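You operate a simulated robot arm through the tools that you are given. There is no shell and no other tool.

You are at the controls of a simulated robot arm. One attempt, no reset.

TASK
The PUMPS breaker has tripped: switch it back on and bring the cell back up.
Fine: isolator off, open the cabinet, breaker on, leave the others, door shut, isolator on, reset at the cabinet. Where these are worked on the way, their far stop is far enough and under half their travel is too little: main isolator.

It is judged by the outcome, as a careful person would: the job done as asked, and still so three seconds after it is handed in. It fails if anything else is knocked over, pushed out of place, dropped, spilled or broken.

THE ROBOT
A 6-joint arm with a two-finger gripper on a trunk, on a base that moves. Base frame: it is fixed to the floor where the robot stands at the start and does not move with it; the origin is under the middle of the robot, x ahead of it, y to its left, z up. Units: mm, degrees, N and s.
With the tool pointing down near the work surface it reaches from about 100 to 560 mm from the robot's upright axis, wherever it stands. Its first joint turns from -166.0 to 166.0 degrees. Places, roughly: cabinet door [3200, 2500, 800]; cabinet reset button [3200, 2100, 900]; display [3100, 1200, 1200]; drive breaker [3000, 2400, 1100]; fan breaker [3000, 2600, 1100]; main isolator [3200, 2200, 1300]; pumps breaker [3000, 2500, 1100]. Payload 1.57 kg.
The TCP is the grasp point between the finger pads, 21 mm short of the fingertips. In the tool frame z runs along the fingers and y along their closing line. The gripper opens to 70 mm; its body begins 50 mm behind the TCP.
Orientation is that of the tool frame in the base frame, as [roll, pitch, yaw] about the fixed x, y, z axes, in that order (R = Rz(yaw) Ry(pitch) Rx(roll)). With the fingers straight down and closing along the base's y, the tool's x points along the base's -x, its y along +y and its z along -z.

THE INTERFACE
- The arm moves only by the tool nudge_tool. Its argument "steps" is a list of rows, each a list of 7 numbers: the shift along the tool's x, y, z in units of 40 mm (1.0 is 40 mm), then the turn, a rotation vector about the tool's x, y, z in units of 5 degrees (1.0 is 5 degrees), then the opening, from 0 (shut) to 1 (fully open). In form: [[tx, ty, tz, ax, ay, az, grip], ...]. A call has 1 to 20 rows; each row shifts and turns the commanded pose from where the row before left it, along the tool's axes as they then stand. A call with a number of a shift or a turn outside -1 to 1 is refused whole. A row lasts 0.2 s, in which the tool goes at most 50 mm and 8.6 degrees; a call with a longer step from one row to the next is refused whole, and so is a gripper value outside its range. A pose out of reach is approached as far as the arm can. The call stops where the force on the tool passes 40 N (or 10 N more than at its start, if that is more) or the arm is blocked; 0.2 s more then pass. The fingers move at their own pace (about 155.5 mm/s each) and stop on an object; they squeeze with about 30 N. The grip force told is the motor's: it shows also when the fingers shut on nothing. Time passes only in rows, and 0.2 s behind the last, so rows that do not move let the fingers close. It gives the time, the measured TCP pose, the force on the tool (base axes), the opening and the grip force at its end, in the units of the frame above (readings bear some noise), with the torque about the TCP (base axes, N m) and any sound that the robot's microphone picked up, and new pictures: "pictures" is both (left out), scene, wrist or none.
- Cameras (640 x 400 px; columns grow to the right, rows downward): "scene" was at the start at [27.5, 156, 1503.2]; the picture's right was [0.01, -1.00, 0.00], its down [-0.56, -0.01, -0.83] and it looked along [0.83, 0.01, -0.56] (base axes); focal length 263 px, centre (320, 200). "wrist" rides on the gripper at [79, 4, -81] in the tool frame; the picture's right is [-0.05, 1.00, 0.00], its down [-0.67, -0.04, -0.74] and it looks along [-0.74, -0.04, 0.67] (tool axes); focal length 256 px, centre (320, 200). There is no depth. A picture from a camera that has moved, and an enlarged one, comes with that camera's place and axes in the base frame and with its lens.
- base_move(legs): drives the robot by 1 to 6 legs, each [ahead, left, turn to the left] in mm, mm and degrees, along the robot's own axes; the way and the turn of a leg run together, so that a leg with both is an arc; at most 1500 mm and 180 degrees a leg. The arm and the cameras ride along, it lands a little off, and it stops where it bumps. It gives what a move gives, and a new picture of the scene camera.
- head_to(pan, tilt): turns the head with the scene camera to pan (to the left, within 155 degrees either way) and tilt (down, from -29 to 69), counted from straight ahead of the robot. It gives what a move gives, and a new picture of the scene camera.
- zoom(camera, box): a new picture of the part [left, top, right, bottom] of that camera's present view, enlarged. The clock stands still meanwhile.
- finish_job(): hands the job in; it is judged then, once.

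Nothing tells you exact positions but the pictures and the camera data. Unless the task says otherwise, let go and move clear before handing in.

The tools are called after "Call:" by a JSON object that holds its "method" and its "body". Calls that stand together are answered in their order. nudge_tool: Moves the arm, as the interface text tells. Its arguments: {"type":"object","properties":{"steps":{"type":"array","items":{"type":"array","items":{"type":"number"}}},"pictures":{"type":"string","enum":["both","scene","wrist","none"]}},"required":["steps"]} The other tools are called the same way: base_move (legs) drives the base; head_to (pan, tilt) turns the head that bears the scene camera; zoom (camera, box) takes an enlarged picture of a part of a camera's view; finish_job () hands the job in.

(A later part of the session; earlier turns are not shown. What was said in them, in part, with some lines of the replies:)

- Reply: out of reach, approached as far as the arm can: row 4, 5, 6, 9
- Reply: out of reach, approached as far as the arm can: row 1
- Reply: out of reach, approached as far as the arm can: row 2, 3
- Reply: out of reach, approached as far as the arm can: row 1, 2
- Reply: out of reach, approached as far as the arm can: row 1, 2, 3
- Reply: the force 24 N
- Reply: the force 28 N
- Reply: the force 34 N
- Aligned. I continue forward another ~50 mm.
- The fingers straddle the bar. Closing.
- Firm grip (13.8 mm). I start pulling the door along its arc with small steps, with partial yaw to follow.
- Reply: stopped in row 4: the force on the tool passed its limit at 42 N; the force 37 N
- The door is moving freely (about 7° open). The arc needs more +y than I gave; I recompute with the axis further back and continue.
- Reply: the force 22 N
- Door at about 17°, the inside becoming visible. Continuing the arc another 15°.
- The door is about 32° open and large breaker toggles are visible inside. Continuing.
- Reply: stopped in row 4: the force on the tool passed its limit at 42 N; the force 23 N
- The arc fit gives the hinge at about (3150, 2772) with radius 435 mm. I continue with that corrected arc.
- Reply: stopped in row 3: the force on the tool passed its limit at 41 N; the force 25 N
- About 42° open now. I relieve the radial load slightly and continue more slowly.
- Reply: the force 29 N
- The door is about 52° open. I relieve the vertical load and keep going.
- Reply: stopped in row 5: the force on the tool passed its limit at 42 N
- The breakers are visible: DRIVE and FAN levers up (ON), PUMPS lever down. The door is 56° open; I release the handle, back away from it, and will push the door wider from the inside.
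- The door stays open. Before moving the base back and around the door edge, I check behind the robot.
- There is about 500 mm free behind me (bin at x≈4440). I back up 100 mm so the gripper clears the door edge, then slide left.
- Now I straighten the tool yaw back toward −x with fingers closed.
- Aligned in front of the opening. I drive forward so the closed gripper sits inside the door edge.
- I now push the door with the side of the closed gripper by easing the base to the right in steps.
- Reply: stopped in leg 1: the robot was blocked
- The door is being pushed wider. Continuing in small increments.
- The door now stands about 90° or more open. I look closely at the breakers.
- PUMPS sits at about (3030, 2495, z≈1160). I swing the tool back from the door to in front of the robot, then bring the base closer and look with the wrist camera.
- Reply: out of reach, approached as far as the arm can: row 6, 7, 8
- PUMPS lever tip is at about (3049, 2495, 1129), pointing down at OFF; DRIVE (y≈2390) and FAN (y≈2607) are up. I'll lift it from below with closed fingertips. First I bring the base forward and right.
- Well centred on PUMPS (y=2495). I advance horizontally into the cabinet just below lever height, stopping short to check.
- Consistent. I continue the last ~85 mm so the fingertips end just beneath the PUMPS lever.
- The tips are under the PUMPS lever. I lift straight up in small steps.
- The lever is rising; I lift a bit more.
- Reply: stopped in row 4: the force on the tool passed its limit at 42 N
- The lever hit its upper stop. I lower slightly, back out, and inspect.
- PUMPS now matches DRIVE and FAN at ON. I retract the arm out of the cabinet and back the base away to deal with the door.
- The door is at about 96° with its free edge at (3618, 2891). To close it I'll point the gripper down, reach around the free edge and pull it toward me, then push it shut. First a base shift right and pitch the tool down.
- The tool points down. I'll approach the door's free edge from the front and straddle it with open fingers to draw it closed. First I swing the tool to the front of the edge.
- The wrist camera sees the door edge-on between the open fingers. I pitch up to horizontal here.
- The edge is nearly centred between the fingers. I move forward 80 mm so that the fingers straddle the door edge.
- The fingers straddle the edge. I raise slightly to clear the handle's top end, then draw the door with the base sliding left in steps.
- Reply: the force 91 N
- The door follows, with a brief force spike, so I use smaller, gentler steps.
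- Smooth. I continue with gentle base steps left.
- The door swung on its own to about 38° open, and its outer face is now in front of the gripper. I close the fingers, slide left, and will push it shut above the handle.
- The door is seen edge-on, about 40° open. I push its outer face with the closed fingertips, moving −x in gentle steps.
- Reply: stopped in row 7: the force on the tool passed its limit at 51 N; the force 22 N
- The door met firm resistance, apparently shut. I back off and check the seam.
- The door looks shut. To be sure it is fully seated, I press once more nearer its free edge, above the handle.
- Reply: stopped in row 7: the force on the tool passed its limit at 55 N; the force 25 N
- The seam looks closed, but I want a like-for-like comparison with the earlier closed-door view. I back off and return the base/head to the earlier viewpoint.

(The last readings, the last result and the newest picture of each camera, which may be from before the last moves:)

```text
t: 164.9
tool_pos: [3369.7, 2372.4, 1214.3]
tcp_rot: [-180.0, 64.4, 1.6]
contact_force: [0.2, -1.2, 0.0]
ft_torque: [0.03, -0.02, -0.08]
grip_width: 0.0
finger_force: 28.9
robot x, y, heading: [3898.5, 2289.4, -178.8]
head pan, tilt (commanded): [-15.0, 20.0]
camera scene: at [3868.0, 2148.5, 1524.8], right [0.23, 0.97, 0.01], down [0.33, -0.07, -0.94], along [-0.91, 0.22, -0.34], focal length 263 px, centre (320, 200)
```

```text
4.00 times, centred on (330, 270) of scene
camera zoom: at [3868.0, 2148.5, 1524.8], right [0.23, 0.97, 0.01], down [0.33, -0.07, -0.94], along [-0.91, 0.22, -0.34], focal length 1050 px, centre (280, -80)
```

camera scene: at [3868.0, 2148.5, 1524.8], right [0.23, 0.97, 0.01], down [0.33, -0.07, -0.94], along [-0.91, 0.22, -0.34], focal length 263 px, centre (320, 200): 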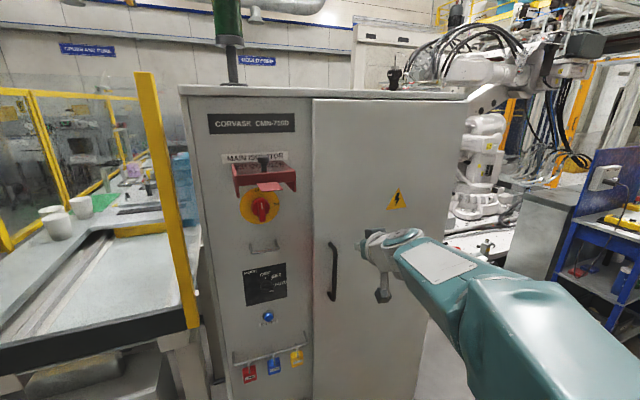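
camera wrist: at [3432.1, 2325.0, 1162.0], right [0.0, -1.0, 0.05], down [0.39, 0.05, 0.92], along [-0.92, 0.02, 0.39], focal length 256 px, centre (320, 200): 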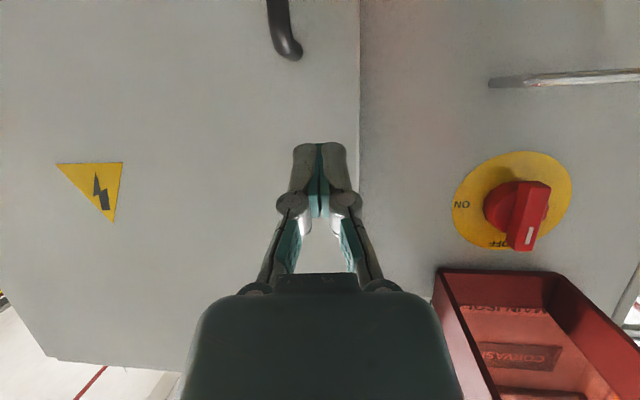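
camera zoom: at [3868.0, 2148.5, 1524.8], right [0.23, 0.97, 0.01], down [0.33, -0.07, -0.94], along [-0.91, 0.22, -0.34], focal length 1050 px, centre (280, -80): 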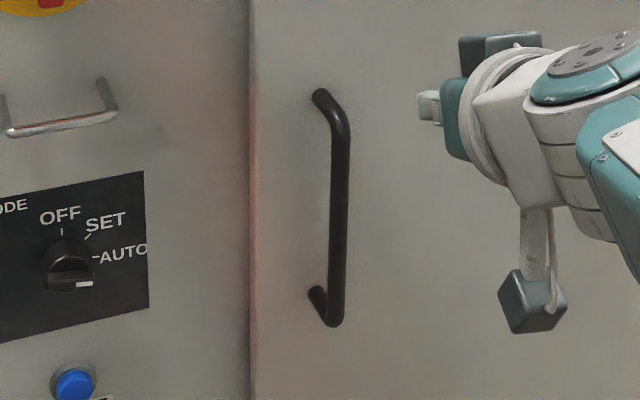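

Same relative seam geometry as originally, so the door is flush (the cabinet itself is yawed about 7°). Next is the isolator back to ON: I raise the tool and pitch it to horizontal.

Call:
{"method": "nudge_tool", "body": {"steps": [[-0.6, 0, -0.28, 0, 0, 0, 0.3], [-0.6, 0, -0.28, 0, 0, 0, 0.6], [0, 0, 0, 0, -1, 0, 0.6], [0, 0, 0, 0, -1, 0, 0.6], [0, 0, 0, 0, -1, 0, 0.6], [0, 0, 0, 0, -1, 0, 0.6], [0, 0, 0, 0, -1, 0, 0.6], [0, 0, 0, 0, 0, 0, 0.6]], "pictures": "both"}}

```text
t: 166.8
tool_pos: [3368.9, 2387.7, 1264.8]
tcp_rot: [143.5, 89.4, -35.0]
contact_force: [0.5, 0.3, 1.5]
ft_torque: [0.01, 0.03, 0.05]
grip_width: 41.9
finger_force: 0.0
robot x, y, heading: [3900.5, 2295.9, -178.5]
head pan, tilt (commanded): [-15.0, 20.0]
camera scene: at [3867.7, 2165.4, 1525.9], right [0.23, 0.97, 0.0], down [0.33, -0.08, -0.94], along [-0.91, 0.22, -0.34], focal length 263 px, centre (320, 200)
camera wrist: at [3450.7, 2385.5, 1187.1], right [0.03, -1.0, 0.06], down [0.74, 0.06, 0.67], along [-0.68, 0.03, 0.74], focal length 256 px, centre (320, 200)
```

scene: 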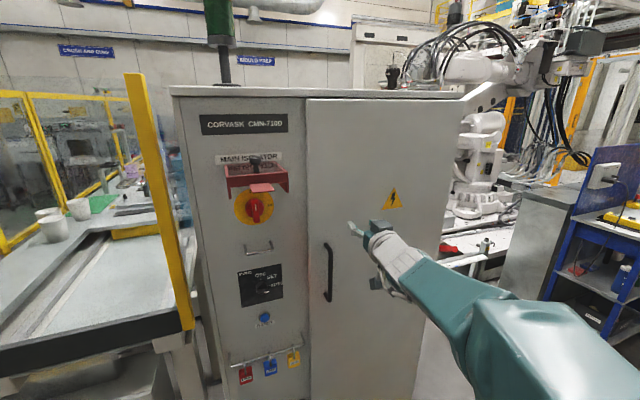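
wrist: 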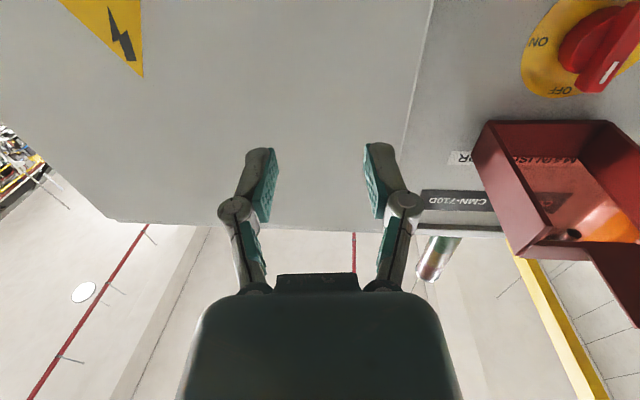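

Horizontal with good lateral margin. I slide the base left to bring the gripper in front of the isolator.

Call:
{"method": "base_move", "body": {"legs": [[0, 232, 0]]}}

Call:
{"method": "nudge_tool", "body": {"steps": [[0, 0, 0, 0, 0, 0, 0.6], [0, 0, 0, 0, 0, 0, 0.6], [0, 0, 0, 0, 0, 0, 0.6]], "pictures": "both"}}

```text
t: 168.5
tool_pos: [3374.4, 2166.0, 1264.1]
tcp_rot: [127.8, 88.9, -50.7]
contact_force: [1.0, 0.5, 0.1]
ft_torque: [0.0, 0.05, 0.03]
grip_width: 42.1
finger_force: 0.0
robot x, y, heading: [3904.7, 2064.8, -178.8]
head pan, tilt (commanded): [-15.0, 20.0]
camera scene: at [3872.8, 1944.3, 1526.7], right [0.24, 0.97, -0.01], down [0.33, -0.09, -0.94], along [-0.91, 0.22, -0.34], focal length 263 px, centre (320, 200)
```

scene: 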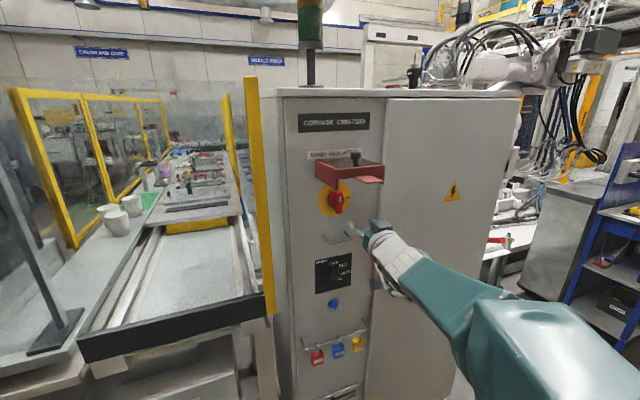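

```text
t: 169.3
tool_pos: [3373.3, 2159.3, 1263.8]
tcp_rot: [143.4, 89.2, -35.1]
contact_force: [0.7, 0.4, 0.5]
ft_torque: [-0.01, 0.0, 0.02]
grip_width: 42.1
finger_force: 0.1
robot x, y, heading: [3902.2, 2068.4, -179.0]
head pan, tilt (commanded): [-15.0, 20.0]
camera scene: at [3872.9, 1936.9, 1526.0], right [0.24, 0.97, 0.0], down [0.33, -0.08, -0.94], along [-0.91, 0.22, -0.34], focal length 263 px, centre (320, 200)
camera wrist: at [3456.3, 2156.8, 1187.3], right [0.03, -1.0, 0.06], down [0.74, 0.06, 0.67], along [-0.68, 0.03, 0.74], focal length 256 px, centre (320, 200)
```

scene: 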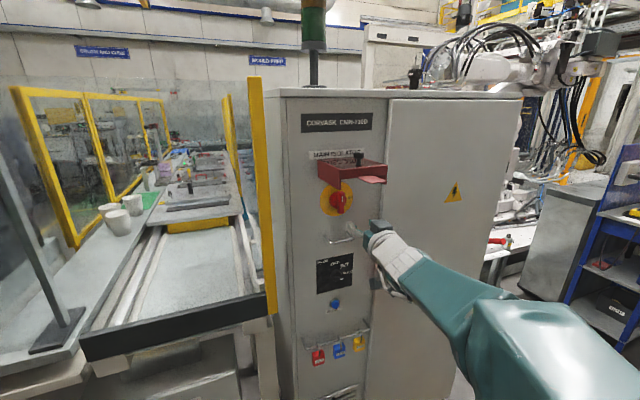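
wrist: 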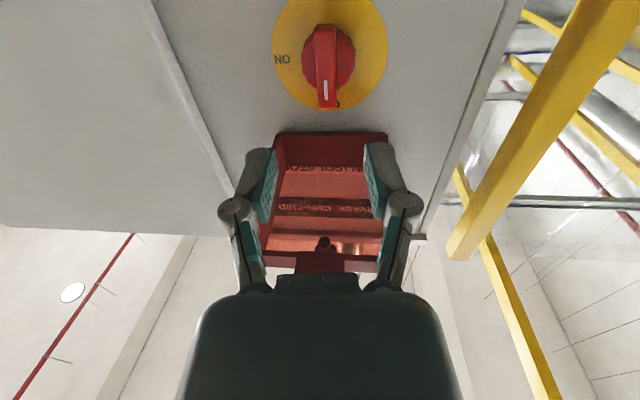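

The isolator bar is lined up. I adjust a few millimetres and move in.

Call:
{"method": "nudge_tool", "body": {"steps": [[-0.165, 0.09, 0.3, 0, 0, 0, 0.6], [0, 0, 0.7, 0, 0, 0, 0.6], [0, 0, 0.7, 0, 0, 0, 0.6], [0, 0, 0.5, 0, 0, 0, 0.6], [0, 0, 0, 0, 0, 0, 0.6], [0, 0, 0, 0, 0, 0, 0.6]], "pictures": "both"}}

Call:
{"method": "zoom", "body": {"camera": "wrist", "box": [200, 0, 440, 200]}}

```text
t: 170.7
tool_pos: [3287.9, 2151.8, 1271.1]
tcp_rot: [148.0, 89.2, -30.4]
contact_force: [-0.4, 0.0, -0.2]
ft_torque: [0.01, 0.0, -0.04]
grip_width: 42.2
finger_force: 0.1
robot x, y, heading: [3901.1, 2061.2, -178.6]
head pan, tilt (commanded): [-15.0, 20.0]
camera scene: at [3872.5, 1934.2, 1525.8], right [0.24, 0.97, 0.0], down [0.33, -0.08, -0.94], along [-0.91, 0.22, -0.34], focal length 263 px, centre (320, 200)
camera wrist: at [3369.4, 2148.1, 1193.6], right [0.03, -1.0, 0.06], down [0.74, 0.06, 0.67], along [-0.68, 0.03, 0.74], focal length 256 px, centre (320, 200)
```

scene: 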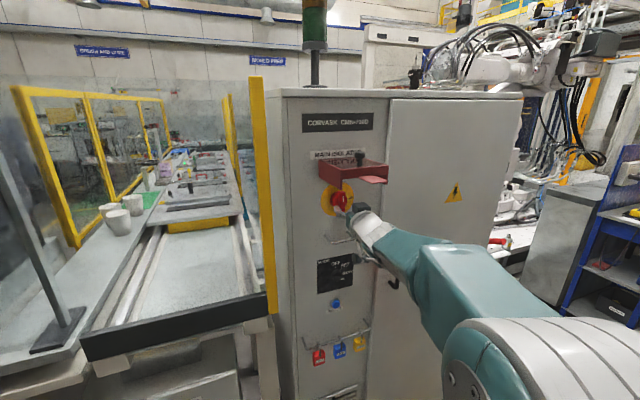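
wrist: 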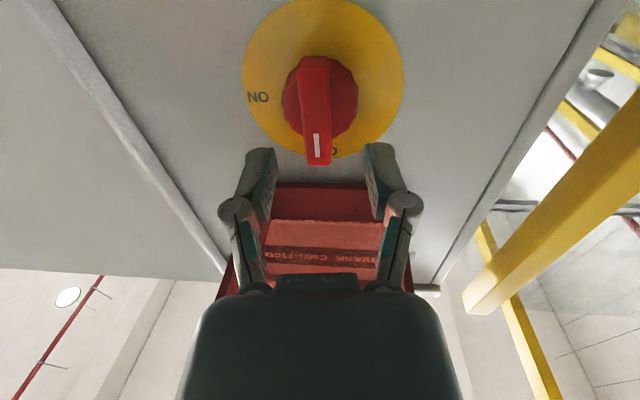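

```text
2.00 times, centred on (320, 100) of wrist
camera zoom: at [3369.4, 2148.1, 1193.6], right [0.03, -1.0, 0.06], down [0.74, 0.06, 0.67], along [-0.68, 0.03, 0.74], focal length 512 px, centre (320, 400)
```

zoom: 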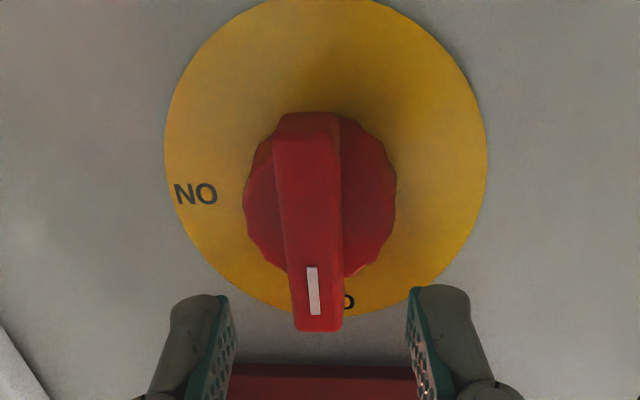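

Centred. I move the last 41 mm in and close on the bar.

Call:
{"method": "nudge_tool", "body": {"steps": [[0.03, 0, 0.4, 0, 0, 0, 0.6], [0, 0, 0.4, 0, 0, 0, 0.6], [0, 0, 0.23, 0, 0, 0, 0.6], [0, 0, 0, 0, 0, 0, 0.6], [0, 0, 0, 0, 0, 0, 0.2], [0, 0, 0, 0, 0, 0, 0], [0, 0, 0, 0, 0, 0, 0], [0, 0, 0, 0, 0, 0, 0]], "pictures": "both"}}

Call:
{"method": "zoom", "body": {"camera": "wrist", "box": [200, 0, 440, 240]}}

```text
t: 172.5
tool_pos: [3248.3, 2151.8, 1268.8]
tcp_rot: [145.2, 89.3, -33.5]
contact_force: [29.9, -0.5, -5.8]
ft_torque: [-0.05, 0.06, 0.44]
grip_width: 17.0
finger_force: 32.2
robot x, y, heading: [3906.0, 2065.3, -178.5]
head pan, tilt (commanded): [-15.0, 20.0]
camera scene: at [3875.3, 1933.5, 1525.8], right [0.24, 0.97, 0.0], down [0.33, -0.08, -0.94], along [-0.91, 0.22, -0.34], focal length 263 px, centre (320, 200)
camera wrist: at [3328.7, 2148.7, 1192.1], right [0.02, -1.0, 0.06], down [0.74, 0.06, 0.67], along [-0.68, 0.03, 0.74], focal length 256 px, centre (320, 200)
```

scene: 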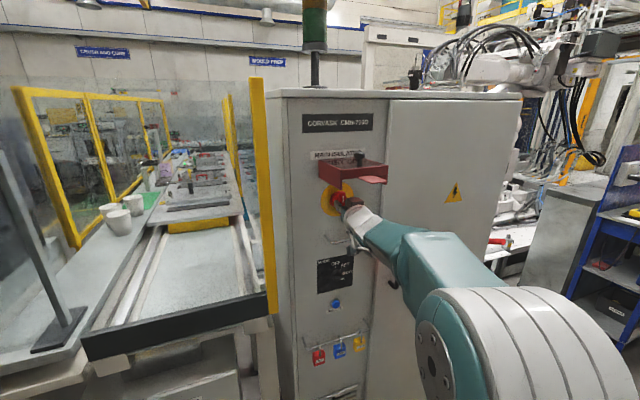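
wrist: 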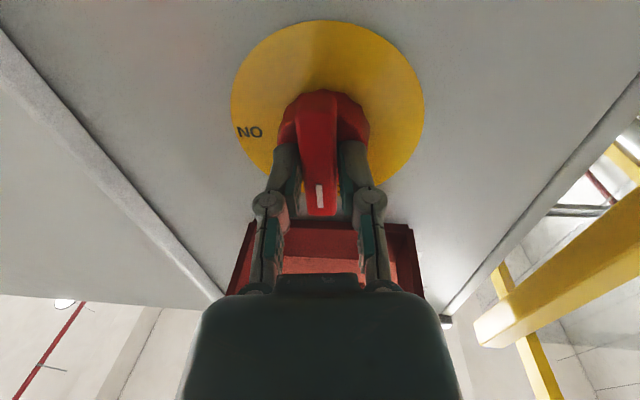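

```text
1.67 times, centred on (320, 120) of wrist
camera zoom: at [3328.7, 2148.7, 1192.1], right [0.02, -1.0, 0.06], down [0.74, 0.06, 0.67], along [-0.68, 0.03, 0.74], focal length 427 px, centre (320, 333)
```

zoom: 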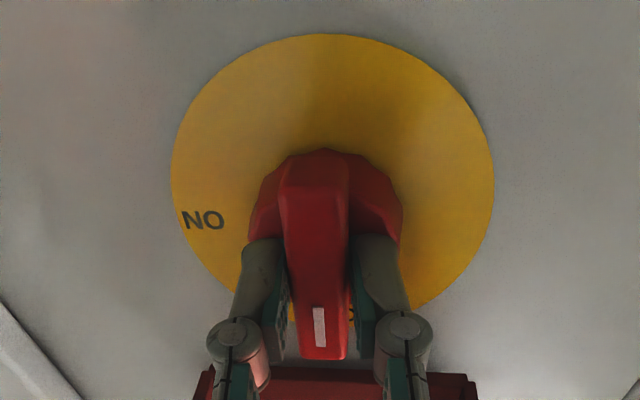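

Gripped. I relieve the axial push and turn clockwise (positive about tool z) toward ON.

Call:
{"method": "nudge_tool", "body": {"steps": [[0, 0, -0.1, 0, 0, 0, 0], [0, 0, 0, 0, 0, 1, 0], [0, 0, 0, 0, 0, 1, 0], [0, 0, 0, 0, 0, 1, 0], [0, 0, 0, 0, 0, 1, 0], [0, 0, 0, 0, 0, 1, 0], [0, 0, 0, 0, 0, 0, 0]], "pictures": "wrist"}}

```text
t: 174.1
tool_pos: [3248.7, 2150.7, 1269.8]
tcp_rot: [91.3, 64.6, -87.4]
contact_force: [-18.3, 1.7, 12.9]
ft_torque: [-0.01, 0.27, 0.35]
grip_width: 17.0
finger_force: 31.9
robot x, y, heading: [3901.9, 2066.8, -178.6]
head pan, tilt (commanded): [-15.0, 20.0]
camera wrist: at [3330.6, 2115.1, 1201.0], right [0.02, -0.88, 0.48], down [0.73, 0.34, 0.59], along [-0.68, 0.34, 0.65], focal length 256 px, centre (320, 200)
```

wrist: 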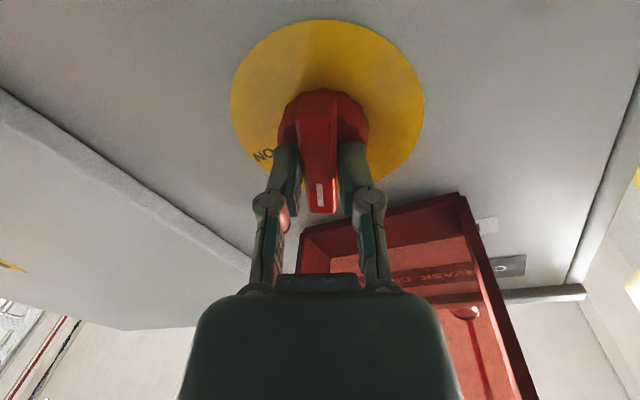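

Turning fine. Continuing.

Call:
{"method": "nudge_tool", "body": {"steps": [[-0.03, 0, 0.05, 0, 0, 1, 0], [0, 0, 0, 0, 0, 1, 0], [0, 0, 0, 0, 0, 1, 0], [0, 0, 0, 0, 0, 1, 0], [0, 0, 0, 0, 0, 1, 0], [0, 0, 0, 0, 0, 1, 0], [0, 0, 0, 0, 0, 1, 0], [0, 0, 0, 0, 0, 0, 0]], "pictures": "wrist"}}

```text
t: 175.9
tool_pos: [3248.7, 2151.1, 1269.6]
tcp_rot: [90.8, 29.4, -88.2]
contact_force: [11.9, -2.9, -3.9]
ft_torque: [-0.01, 0.09, 0.73]
grip_width: 16.2
finger_force: 31.6
robot x, y, heading: [3900.4, 2066.7, -178.6]
head pan, tilt (commanded): [-15.0, 20.0]
camera wrist: at [3331.2, 2081.2, 1236.2], right [0.0, -0.45, 0.9], down [0.73, 0.62, 0.31], along [-0.69, 0.65, 0.32], focal length 256 px, centre (320, 200)
```

wrist: 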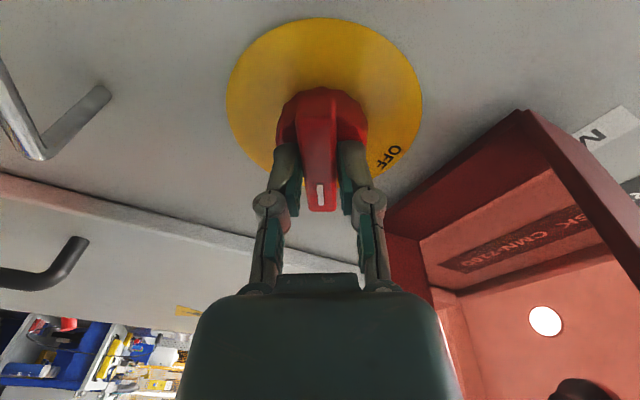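

Call:
{"method": "nudge_tool", "body": {"steps": [[0, 0, 0, 0, 0, 1, 0], [0, 0, 0, 0, 0, 1, 0], [0, 0, 0, 0, 0, 1, 0], [0, 0, 0, 0, 0, 1, 0], [0, 0, 0, 0, 0, 1, 0], [0, 0, 0, 0, 0, 1, 0], [0, 0, 0, 0, 0, 0.5, 0], [0, 0, 0, 0, 0, 0, 0]], "pictures": "both"}}

Call:
{"method": "zoom", "body": {"camera": "scene", "box": [290, 0, 410, 240]}}

```text
t: 177.7
tool_pos: [3247.2, 2151.0, 1269.9]
tcp_rot: [90.6, -3.0, -88.6]
contact_force: [7.2, -2.3, -1.1]
ft_torque: [0.62, 0.0, 0.03]
grip_width: 15.9
finger_force: 31.7
robot x, y, heading: [3905.6, 2064.8, -178.6]
head pan, tilt (commanded): [-15.0, 20.0]
camera scene: at [3873.2, 1933.0, 1525.7], right [0.24, 0.97, 0.0], down [0.33, -0.08, -0.94], along [-0.91, 0.22, -0.34], focal length 263 px, centre (320, 200)
camera wrist: at [3330.6, 2073.4, 1280.6], right [-0.01, 0.1, 0.99], down [0.73, 0.68, -0.06], along [-0.69, 0.72, -0.08], focal length 256 px, centre (320, 200)
```

scene: 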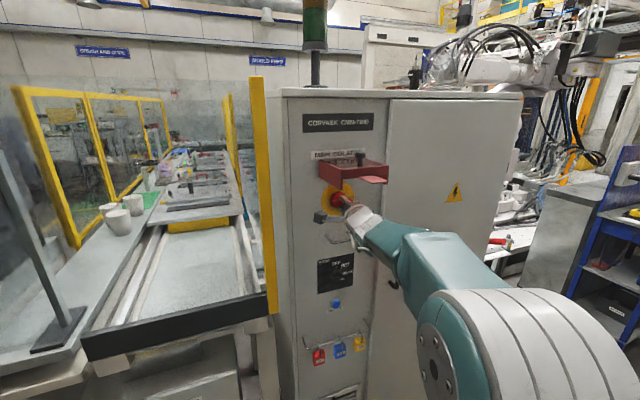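
wrist: 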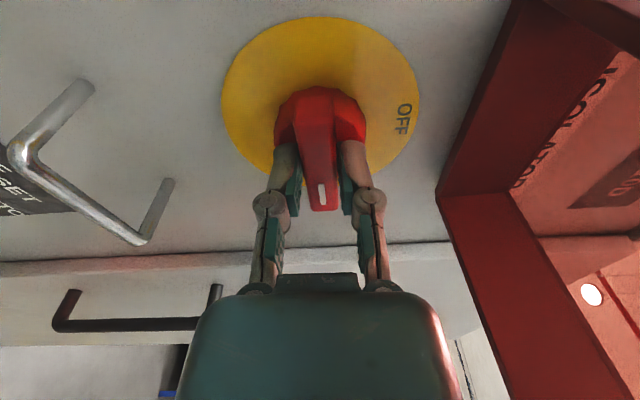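

```text
1.67 times, centred on (350, 120) of scene
camera zoom: at [3873.2, 1933.0, 1525.7], right [0.24, 0.97, 0.0], down [0.33, -0.08, -0.94], along [-0.91, 0.22, -0.34], focal length 438 px, centre (270, 333)
```

zoom: 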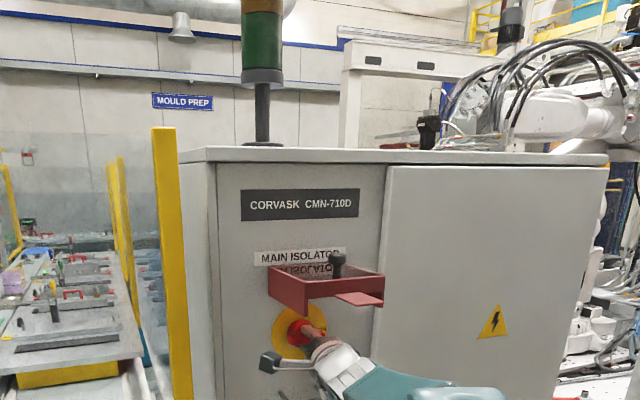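

At the ON stop (torque 0.6 Nm). I release and back off.

Call:
{"method": "nudge_tool", "body": {"steps": [[0, 0, 0, 0, 0, -0.5, 0], [0, 0, 0, 0, 0, 0, 0.1], [0, 0, 0, 0, 0, 0, 0.5], [0, 0, 0, 0, 0, 0, 0.6], [0, 0, -0.5, 0, 0, 0, 0.6], [0, 0, -0.7, 0, 0, 0, 0.6], [0, 0, -0.8, 0, 0, 0, 0.6], [0, 0, -0.8, 0, 0, 0, 0.6], [0, 0, 0, 0, 0, 0, 0.6]], "pictures": "both"}}

Call:
{"method": "zoom", "body": {"camera": "scene", "box": [290, 130, 410, 230]}}

```text
t: 179.7
tool_pos: [3360.6, 2153.6, 1269.3]
tcp_rot: [90.7, -0.4, -88.6]
contact_force: [0.3, 0.4, -0.1]
ft_torque: [-0.02, -0.03, 0.01]
grip_width: 42.1
finger_force: 0.0
robot x, y, heading: [3900.2, 2066.2, -178.7]
head pan, tilt (commanded): [-15.0, 20.0]
camera scene: at [3873.1, 1933.7, 1525.8], right [0.24, 0.97, 0.0], down [0.33, -0.08, -0.94], along [-0.91, 0.22, -0.34], focal length 263 px, centre (320, 200)
camera wrist: at [3443.4, 2075.9, 1276.9], right [-0.01, 0.06, 1.0], down [0.73, 0.69, -0.03], along [-0.69, 0.73, -0.05], focal length 256 px, centre (320, 200)
```

scene: 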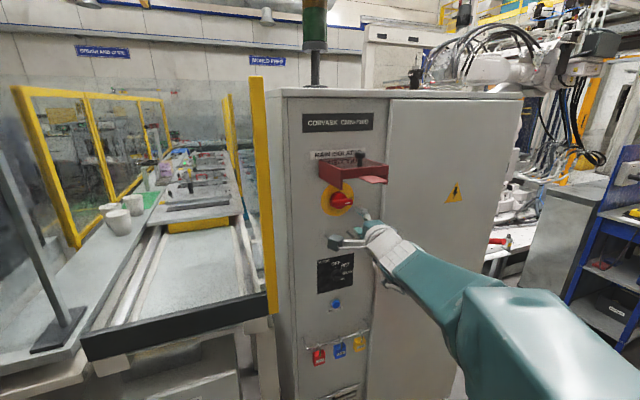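
wrist: 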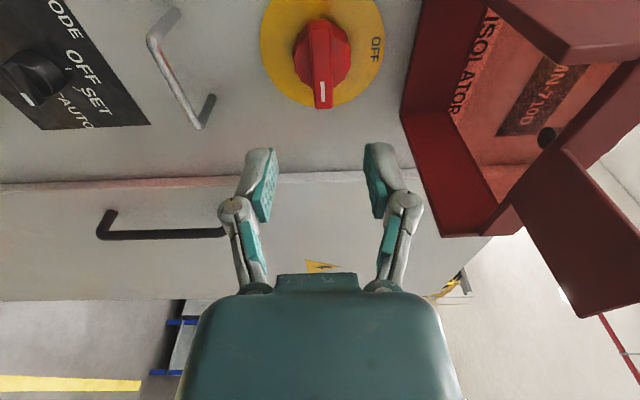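

```text
4.00 times, centred on (350, 180) of scene
camera zoom: at [3873.1, 1933.7, 1525.8], right [0.24, 0.97, 0.0], down [0.33, -0.08, -0.94], along [-0.91, 0.22, -0.34], focal length 1050 px, centre (200, 280)
```

zoom: 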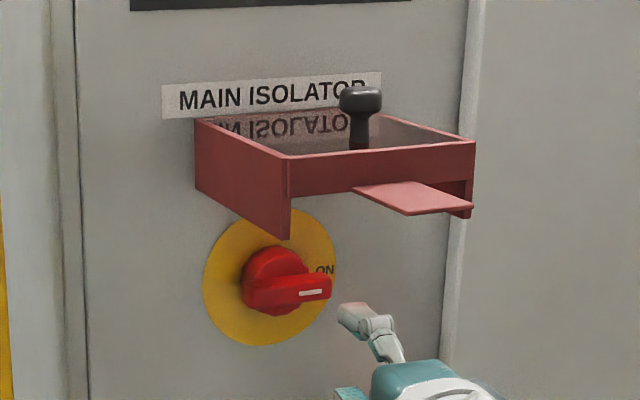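

The isolator is back at ON. Next the RESET button at about (3212, 2146, 917). I roll the gripper back (camera under), close the fingers and tilt down.

Call:
{"method": "nudge_tool", "body": {"steps": [[0, 0, -0.4, 0, 0, -1, 0.6], [0, 0, -0.4, 0, 0, -1, 0.3], [0, 0, 0, 0, 0, -1, 0], [0, 0, 0, 0, 0, -1, 0], [0, 0, 0, 0, 0, -1, 0], [0, 0, 0, 0, 0, -1, 0], [0, 0, 0, 0, 0, -1, 0], [0, 0, 0, 0, 0, -1, 0], [0, 0, 0, 0, 0, -1, 0], [0, 0, 0, 0, 0, -1, 0], [0, 0, 0, 0, 0, -1, 0], [0, 0, 0, 0, 0, -1, 0], [0, 0, 0, 0, 0, -1, 0], [0, 0, 0, 0, 0, -1, 0], [0, 0, 0, 0, 0, -1, 0], [0, 0, 0, 0, 0, -1, 0], [0, 0, 0, 0, 0, -1, 0], [0, 0, 0, 0, 0, -1, 0]], "pictures": "none"}}

Call:
{"method": "nudge_tool", "body": {"steps": [[0, 0, 0, 0, 1, 0, 0], [0, 0, 0, 0, 1, 0, 0], [0, 0, 0, 0, 1, 0, 0], [0, 0, 0, 0, 1, 0, 0], [0, 0, 0, 0, 1, 0, 0], [0, 0, 0, 0, 1, 0, 0], [0, 0, 0, 0, 1, 0, 0], [0, 0, 0, 0, 0, 0, 0]], "pictures": "both"}}

```text
t: 183.5
tool_pos: [3393.1, 2154.7, 1270.9]
tcp_rot: [153.0, 89.4, -25.6]
contact_force: [-0.3, -0.6, -0.5]
ft_torque: [-0.02, -0.02, 0.03]
grip_width: 0.0
finger_force: 28.4
robot x, y, heading: [3902.2, 2064.2, -178.5]
head pan, tilt (commanded): [-15.0, 20.0]
```

```text
t: 185.3
tool_pos: [3391.9, 2154.3, 1270.6]
tcp_rot: [179.2, 54.2, 1.0]
contact_force: [0.4, -0.4, -0.2]
ft_torque: [-0.02, 0.02, 0.03]
grip_width: 0.0
finger_force: 27.9
robot x, y, heading: [3904.3, 2067.4, -178.8]
head pan, tilt (commanded): [-15.0, 20.0]
camera scene: at [3873.0, 1933.8, 1525.8], right [0.24, 0.97, 0.0], down [0.33, -0.08, -0.94], along [-0.91, 0.22, -0.34], focal length 263 px, centre (320, 200)
camera wrist: at [3504.5, 2153.1, 1255.5], right [-0.01, -1.0, 0.05], down [0.22, 0.05, 0.98], along [-0.98, 0.02, 0.21], focal length 256 px, centre (320, 200)
```

scene: 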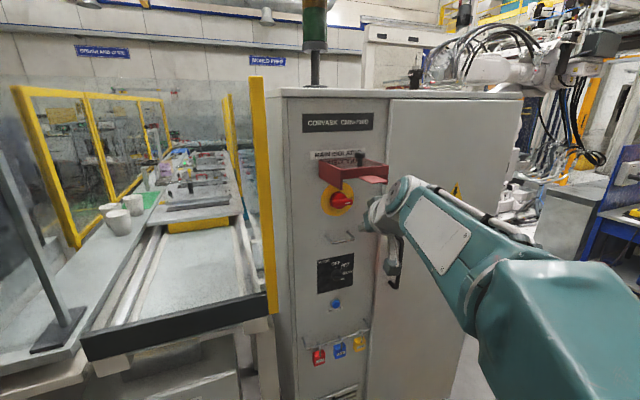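
wrist: 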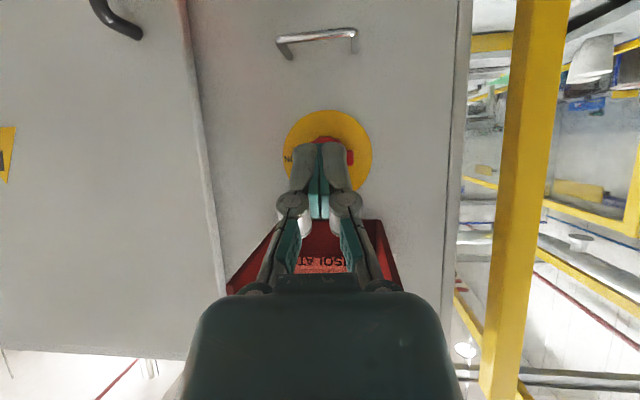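

Lowering straight down in front of the panel, clear of its fittings.

Call:
{"method": "nudge_tool", "body": {"steps": [[0.73, 0, 0.527, 0, 0, 0, 0], [0.73, 0, 0.527, 0, 0, 0, 0], [0.73, 0, 0.527, 0, 0, 0, 0], [0.73, 0, 0.527, 0, 0, 0, 0], [0.73, 0, 0.527, 0, 0, 0, 0], [0.73, 0, 0.527, 0, 0, 0, 0], [0.73, 0, 0.527, 0, 0, 0, 0], [0.73, 0, 0.527, 0, 0, 0, 0], [0.73, 0, 0.527, 0, 0, 0, 0], [0, 0, 0, 0, 0, 0, 0]], "pictures": "both"}}

```text
t: 187.5
tool_pos: [3391.6, 2152.2, 949.0]
tcp_rot: [179.3, 54.4, 0.8]
contact_force: [0.5, 0.1, 0.0]
ft_torque: [-0.01, 0.01, 0.04]
grip_width: 0.0
finger_force: 28.8
robot x, y, heading: [3904.7, 2064.1, -178.4]
head pan, tilt (commanded): [-15.0, 20.0]
camera scene: at [3872.4, 1934.1, 1525.8], right [0.24, 0.97, 0.0], down [0.33, -0.08, -0.94], along [-0.91, 0.22, -0.34], focal length 263 px, centre (320, 200)
camera wrist: at [3504.9, 2150.0, 931.8], right [-0.01, -1.0, 0.05], down [0.22, 0.05, 0.98], along [-0.98, 0.02, 0.22], focal length 256 px, centre (320, 200)
```

scene: 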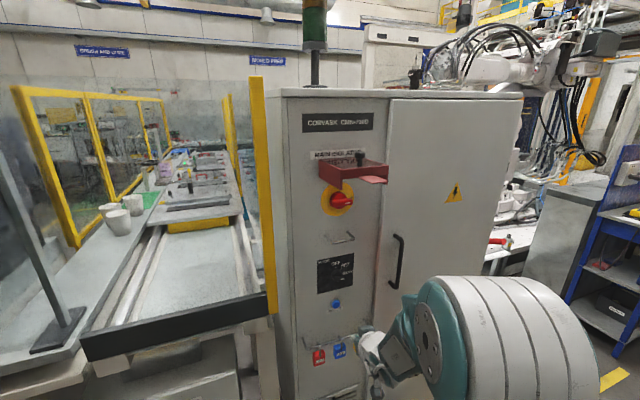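
wrist: 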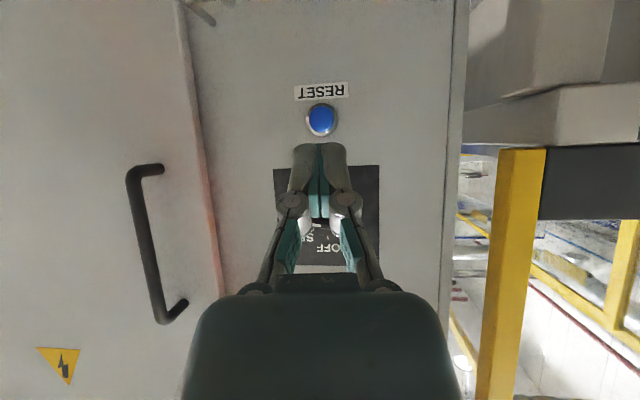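

RESET is at about (3205, 2149, 906). I lower to its height and advance.

Call:
{"method": "nudge_tool", "body": {"steps": [[0.73, 0.05, 0.527, 0, 0, 0, 0], [-0.2925, 0, 0.4055, 0, 0, 0, 0], [-0.2925, 0, 0.4055, 0, 0, 0, 0], [-0.2925, 0, 0.4055, 0, 0, 0, 0], [-0.2925, 0, 0.4055, 0, 0, 0, 0], [-0.2925, 0, 0.4055, 0, 0, 0, 0], [-0.2925, 0, 0.4055, 0, 0, 0, 0], [0, 0, 0, 0, 0, 0, 0], [0, 0, 0, 0, 0, 0, 0]], "pictures": "both"}}

Call:
{"method": "zoom", "body": {"camera": "wrist", "box": [220, 40, 420, 240]}}

Call:
{"method": "zoom", "body": {"camera": "scene", "box": [290, 240, 430, 380]}}

```text
t: 189.5
tool_pos: [3270.6, 2146.1, 910.7]
tcp_rot: [179.3, 54.2, 0.9]
contact_force: [-0.6, -0.1, -0.4]
ft_torque: [-0.03, -0.01, -0.01]
grip_width: 0.0
finger_force: 28.5
robot x, y, heading: [3900.0, 2064.7, -178.6]
head pan, tilt (commanded): [-15.0, 20.0]
camera scene: at [3871.8, 1934.0, 1525.8], right [0.24, 0.97, 0.0], down [0.33, -0.08, -0.94], along [-0.91, 0.22, -0.34], focal length 263 px, centre (320, 200)
camera wrist: at [3382.1, 2144.7, 895.2], right [-0.01, -1.0, 0.05], down [0.22, 0.05, 0.98], along [-0.98, 0.02, 0.22], focal length 256 px, centre (320, 200)
```

scene: 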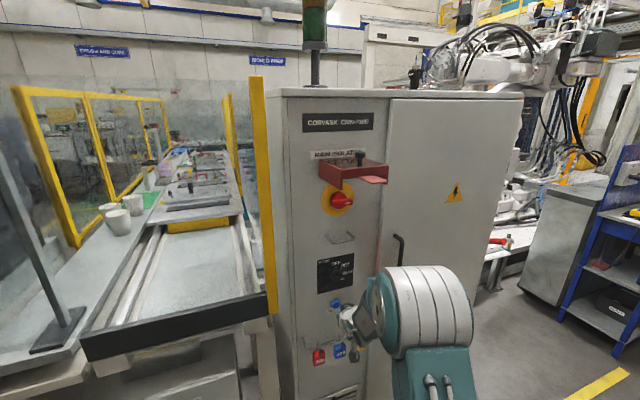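
wrist: 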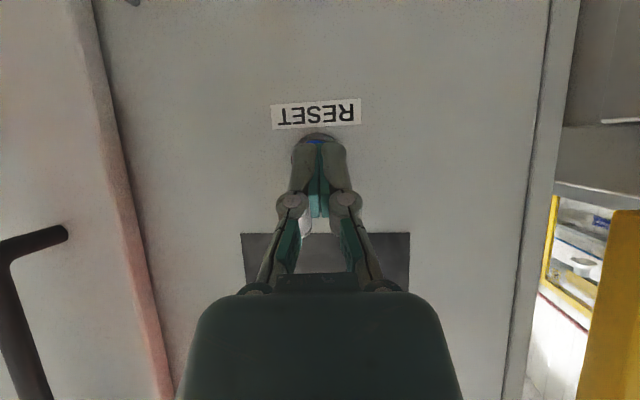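

```text
2.00 times, centred on (320, 140) of wrist
camera zoom: at [3382.1, 2144.7, 895.2], right [-0.01, -1.0, 0.05], down [0.22, 0.05, 0.98], along [-0.98, 0.02, 0.22], focal length 512 px, centre (320, 320)
```

zoom: 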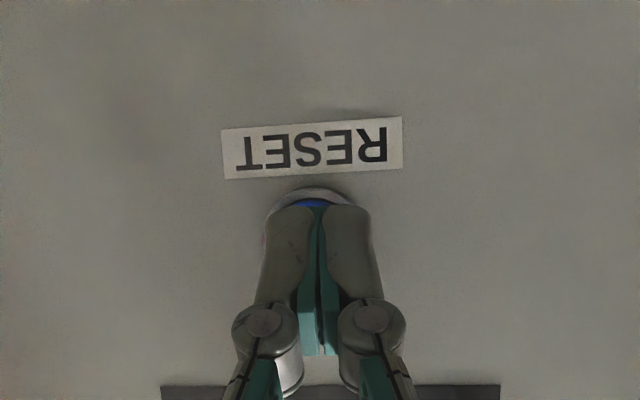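

```text
2.86 times, centred on (360, 310) of scene
camera zoom: at [3871.8, 1934.0, 1525.8], right [0.24, 0.97, 0.0], down [0.33, -0.08, -0.94], along [-0.91, 0.22, -0.34], focal length 750 px, centre (206, -114)
```

zoom: 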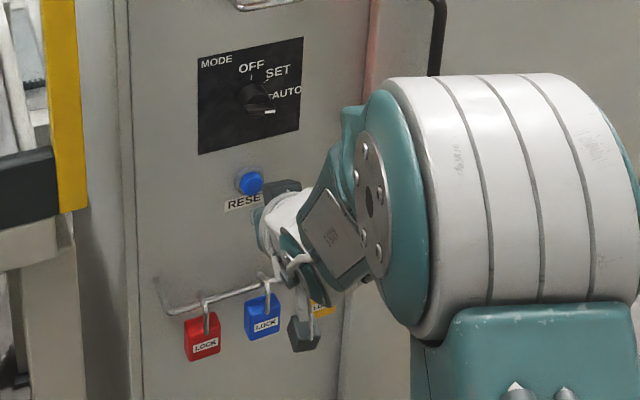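

The fingertips sit right in front of the RESET button. I press in small steps.

Call:
{"method": "nudge_tool", "body": {"steps": [[-0.0731, 0, 0.1014, 0, 0, 0, 0], [-0.0731, 0, 0.1014, 0, 0, 0, 0], [-0.0731, 0, 0.1014, 0, 0, 0, 0], [-0.0731, 0, 0.1014, 0, 0, 0, 0], [-0.0731, 0, 0.1014, 0, 0, 0, 0], [-0.0731, 0, 0.1014, 0, 0, 0, 0], [0, 0, 0, 0, 0, 0, 0]], "pictures": "both"}}

Call:
{"method": "zoom", "body": {"camera": "scene", "box": [290, 240, 430, 380]}}

```text
t: 191.1
tool_pos: [3239.1, 2145.3, 911.7]
tcp_rot: [179.3, 54.3, 0.9]
contact_force: [1.0, -0.4, -0.2]
ft_torque: [-0.01, -0.02, 0.0]
grip_width: 0.2
finger_force: 28.7
robot x, y, heading: [3901.7, 2065.5, -178.7]
head pan, tilt (commanded): [-15.0, 20.0]
camera scene: at [3871.8, 1934.0, 1525.8], right [0.24, 0.97, 0.0], down [0.33, -0.08, -0.94], along [-0.91, 0.22, -0.34], focal length 263 px, centre (320, 200)
camera wrist: at [3351.4, 2144.8, 895.2], right [-0.01, -1.0, 0.05], down [0.22, 0.05, 0.98], along [-0.98, 0.02, 0.21], focal length 256 px, centre (320, 200)
```

scene: 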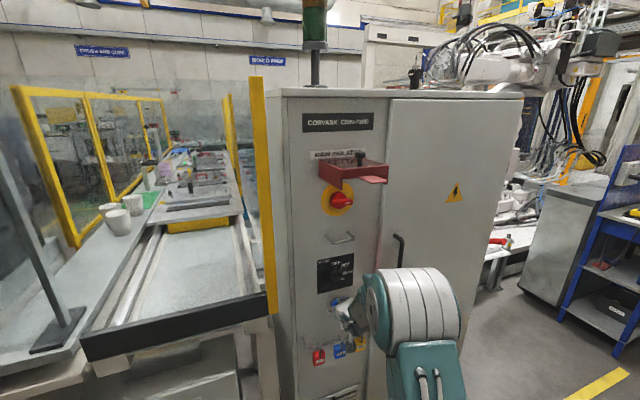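
wrist: 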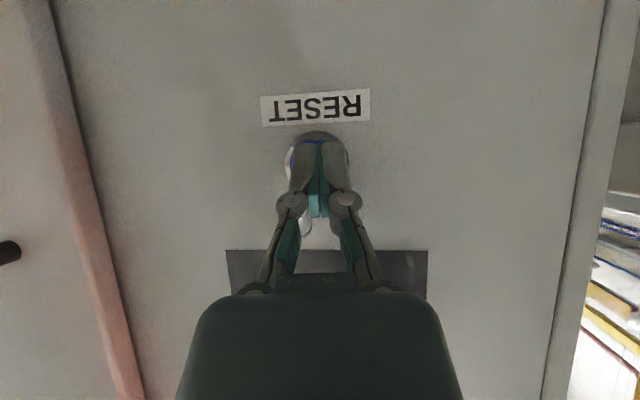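

```text
2.86 times, centred on (360, 310) of scene
camera zoom: at [3871.8, 1934.0, 1525.8], right [0.24, 0.97, 0.0], down [0.33, -0.08, -0.94], along [-0.91, 0.22, -0.34], focal length 750 px, centre (206, -114)
```

zoom: 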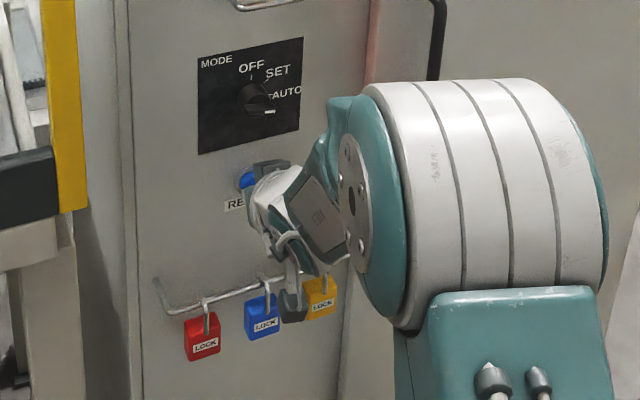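

Call:
{"method": "nudge_tool", "body": {"steps": [[-0.0585, 0, 0.0811, 0, 0, 0, 0], [-0.0585, 0, 0.0811, 0, 0, 0, 0], [-0.0585, 0, 0.0811, 0, 0, 0, 0], [-0.0585, 0, 0.0811, 0, 0, 0, 0], [0, 0, 0, 0, 0, 0, 0]], "pictures": "both"}}

Call:
{"method": "zoom", "body": {"camera": "wrist", "box": [220, 40, 420, 240]}}

```text
t: 192.2
tool_pos: [3228.6, 2146.1, 910.5]
tcp_rot: [179.3, 54.1, 0.8]
contact_force: [29.8, 0.0, 11.5]
ft_torque: [-0.01, 0.06, 0.08]
grip_width: 5.9
finger_force: 28.6
robot x, y, heading: [3905.9, 2067.0, -178.7]
head pan, tilt (commanded): [-15.0, 20.0]
heard: click
stopped in row 5: the force on the tool passed its limit at 40 N (the readings are from after the stop); the commanded pose is now the measured one
camera scene: at [3876.3, 1933.6, 1525.9], right [0.24, 0.97, 0.0], down [0.33, -0.08, -0.94], along [-0.91, 0.22, -0.34], focal length 263 px, centre (320, 200)
camera wrist: at [3340.4, 2144.3, 894.3], right [-0.01, -1.0, 0.05], down [0.21, 0.05, 0.98], along [-0.98, 0.02, 0.21], focal length 256 px, centre (320, 200)
```

scene: 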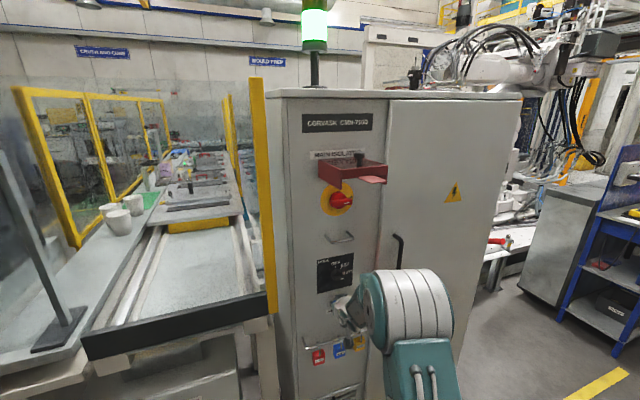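
wrist: 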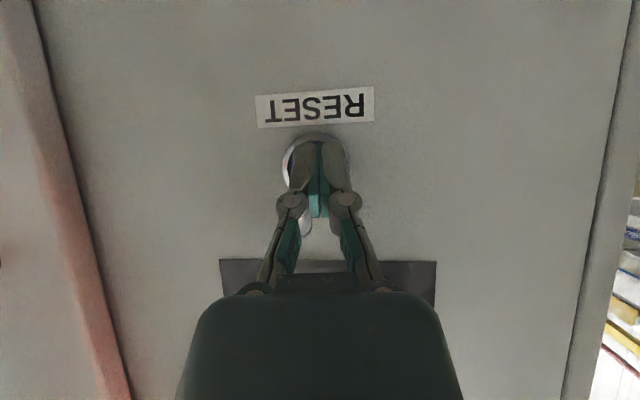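

```text
2.00 times, centred on (320, 140) of wrist
camera zoom: at [3340.4, 2144.3, 894.3], right [-0.01, -1.0, 0.05], down [0.21, 0.05, 0.98], along [-0.98, 0.02, 0.21], focal length 512 px, centre (320, 320)
```

zoom: 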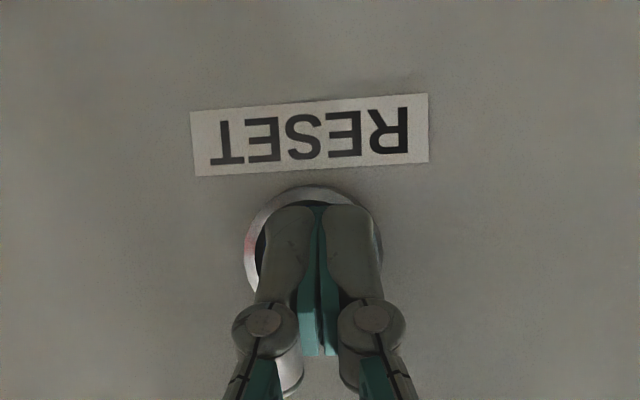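

A click was heard and the stack light turned green. I back straight off the button, up and away.

Call:
{"method": "nudge_tool", "body": {"steps": [[0.0731, 0, -0.1014, 0, 0, 0, 0], [0.146, 0, -0.203, 0, 0, 0, 0], [0.2925, 0, -0.4055, 0, 0, 0, 0], [0.2925, 0, -0.4055, 0, 0, 0, 0], [0.2925, 0, -0.4055, 0, 0, 0, 0], [0.2925, 0, -0.4055, 0, 0, 0, 0], [0.2925, 0, -0.4055, 0, 0, 0, 0], [0.2925, 0, -0.4055, 0, 0, 0, 0], [0, 0, 0, 0, 0, 0, 0]], "pictures": "both"}}

Call:
{"method": "head_to", "body": {"pan": -10, "tilt": 10}}

```text
t: 194.2
tool_pos: [3359.5, 2150.5, 909.6]
tcp_rot: [179.2, 54.0, 0.9]
contact_force: [-0.6, -0.2, 0.6]
ft_torque: [-0.01, 0.01, 0.0]
grip_width: 0.2
finger_force: 28.7
robot x, y, heading: [3903.3, 2063.2, -178.9]
head pan, tilt (commanded): [-15.0, 20.0]
camera scene: at [3873.1, 1934.1, 1525.8], right [0.24, 0.97, 0.0], down [0.33, -0.08, -0.94], along [-0.91, 0.22, -0.34], focal length 263 px, centre (320, 200)
camera wrist: at [3471.7, 2148.3, 894.2], right [-0.01, -1.0, 0.05], down [0.21, 0.05, 0.98], along [-0.98, 0.02, 0.21], focal length 256 px, centre (320, 200)
```

scene: 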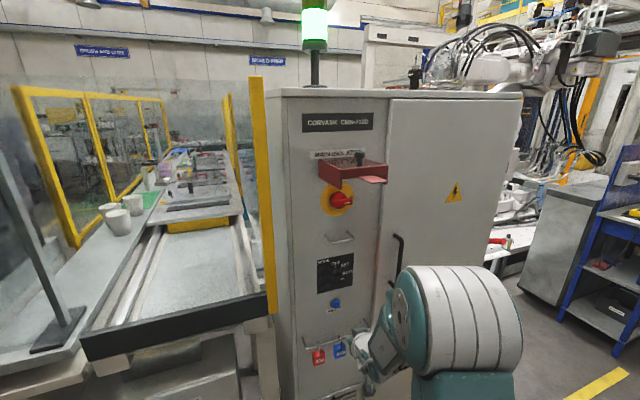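
wrist: 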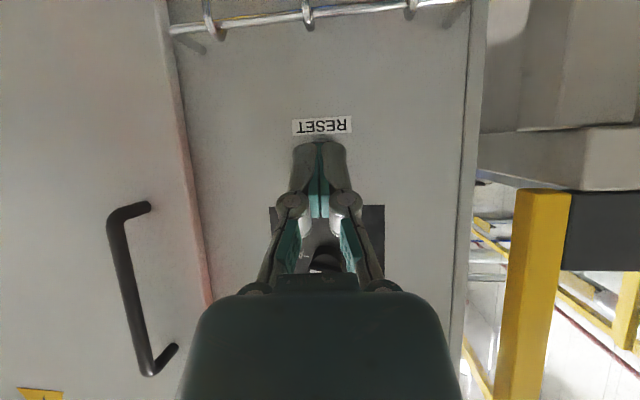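

```text
t: 194.9
tool_pos: [3359.0, 2149.9, 910.5]
tcp_rot: [179.3, 54.0, 0.8]
contact_force: [-0.2, -0.2, 0.0]
ft_torque: [0.0, 0.05, 0.02]
grip_width: 0.1
finger_force: 28.3
robot x, y, heading: [3906.2, 2063.6, -178.5]
head pan, tilt (commanded): [-10.0, 10.0]
camera scene: at [3871.6, 1926.1, 1542.0], right [0.15, 0.99, 0.0], down [0.17, -0.03, -0.98], along [-0.97, 0.15, -0.18], focal length 263 px, centre (320, 200)
```

scene: 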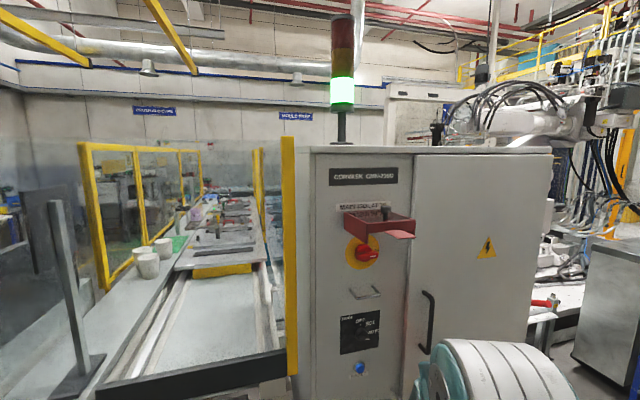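

Stack light is green. I back the base off to be well clear and make a final check of the panel.

Call:
{"method": "base_move", "body": {"legs": [[-80, 60, 0]]}}

Call:
{"method": "head_to", "body": {"pan": -15, "tilt": 20}}

Call:
{"method": "zoom", "body": {"camera": "scene", "box": [260, 80, 460, 240]}}

Call:
{"method": "zoom", "body": {"camera": "scene", "box": [260, 220, 460, 380]}}

```text
t: 196.1
tool_pos: [3440.3, 2102.9, 909.3]
tcp_rot: [178.7, 54.1, 0.2]
contact_force: [0.5, 1.1, -0.5]
ft_torque: [-0.03, -0.02, 0.04]
grip_width: 0.0
finger_force: 28.2
robot x, y, heading: [3984.6, 2011.6, -178.6]
head pan, tilt (commanded): [-10.0, 10.0]
camera scene: at [3952.2, 1884.3, 1543.2], right [0.15, 0.99, -0.01], down [0.17, -0.03, -0.98], along [-0.97, 0.15, -0.18], focal length 263 px, centre (320, 200)
```

scene: 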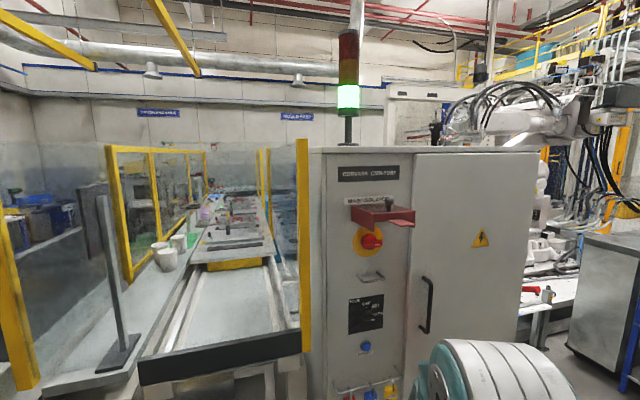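

```text
t: 196.8
tool_pos: [3441.0, 2098.7, 908.8]
tcp_rot: [179.1, 54.1, 0.5]
contact_force: [0.7, 0.7, -0.5]
ft_torque: [0.02, -0.03, 0.04]
grip_width: 0.0
finger_force: 28.2
robot x, y, heading: [3983.6, 2010.3, -178.6]
head pan, tilt (commanded): [-15.0, 20.0]
camera scene: at [3953.8, 1887.0, 1526.3], right [0.24, 0.97, 0.0], down [0.33, -0.08, -0.94], along [-0.91, 0.22, -0.34], focal length 263 px, centre (320, 200)
```

scene: 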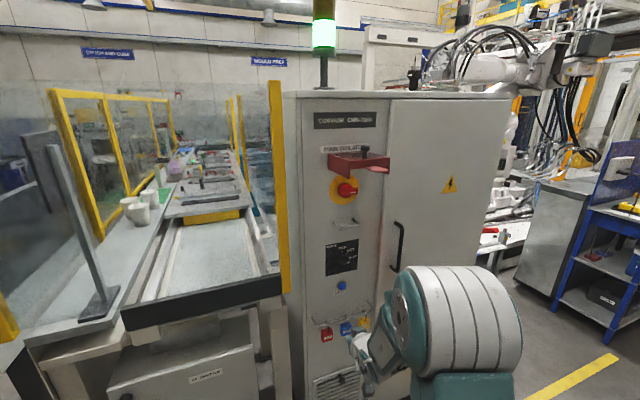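

```text
2.50 times, centred on (360, 160) of scene
camera zoom: at [3953.8, 1887.0, 1526.3], right [0.24, 0.97, 0.0], down [0.33, -0.08, -0.94], along [-0.91, 0.22, -0.34], focal length 656 px, centre (220, 300)
```

zoom: 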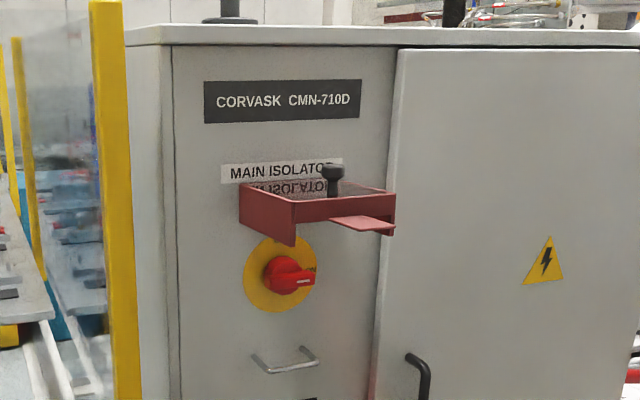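

```text
2.50 times, centred on (360, 300) of scene
camera zoom: at [3953.8, 1887.0, 1526.3], right [0.24, 0.97, 0.0], down [0.33, -0.08, -0.94], along [-0.91, 0.22, -0.34], focal length 656 px, centre (220, -50)
```

zoom: 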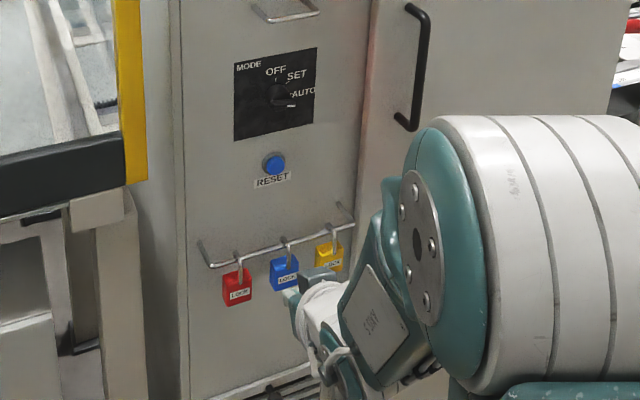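

The isolator is ON, the door is shut, MODE is still at AUTO, the padlocks are in place and the stack light is green. The PUMPS lever matched DRIVE and FAN at ON before I shut the door. The gripper is empty and clear, so I hand in.

Call:
{"method": "finish_job", "body": {}}

```text
The job is handed in.
```

The PUMPS breaker is back on and the cell is up: the stack light turned from red to green when I pressed RESET at the cabinet.

- **Isolator off:** I turned it to its OFF stop before opening the cabinet, and back to its ON stop after the door was shut.
- **Breaker:** I lifted the PUMPS lever to its upper stop. It lined up with DRIVE and FAN, which I did not touch.
- **Door:** I pushed it shut against its stop, and the seam looks the same as before I opened it. While I was drawing it closed, the force on the gripper peaked briefly at about 86 N. The door then swung freely, and I saw no damage.
- **Reset:** The button clicked when I pressed it.

MODE is still at AUTO, the three padlocks are on their rail, and nothing was knocked over or moved that I could see. I did not go back to read the console display.
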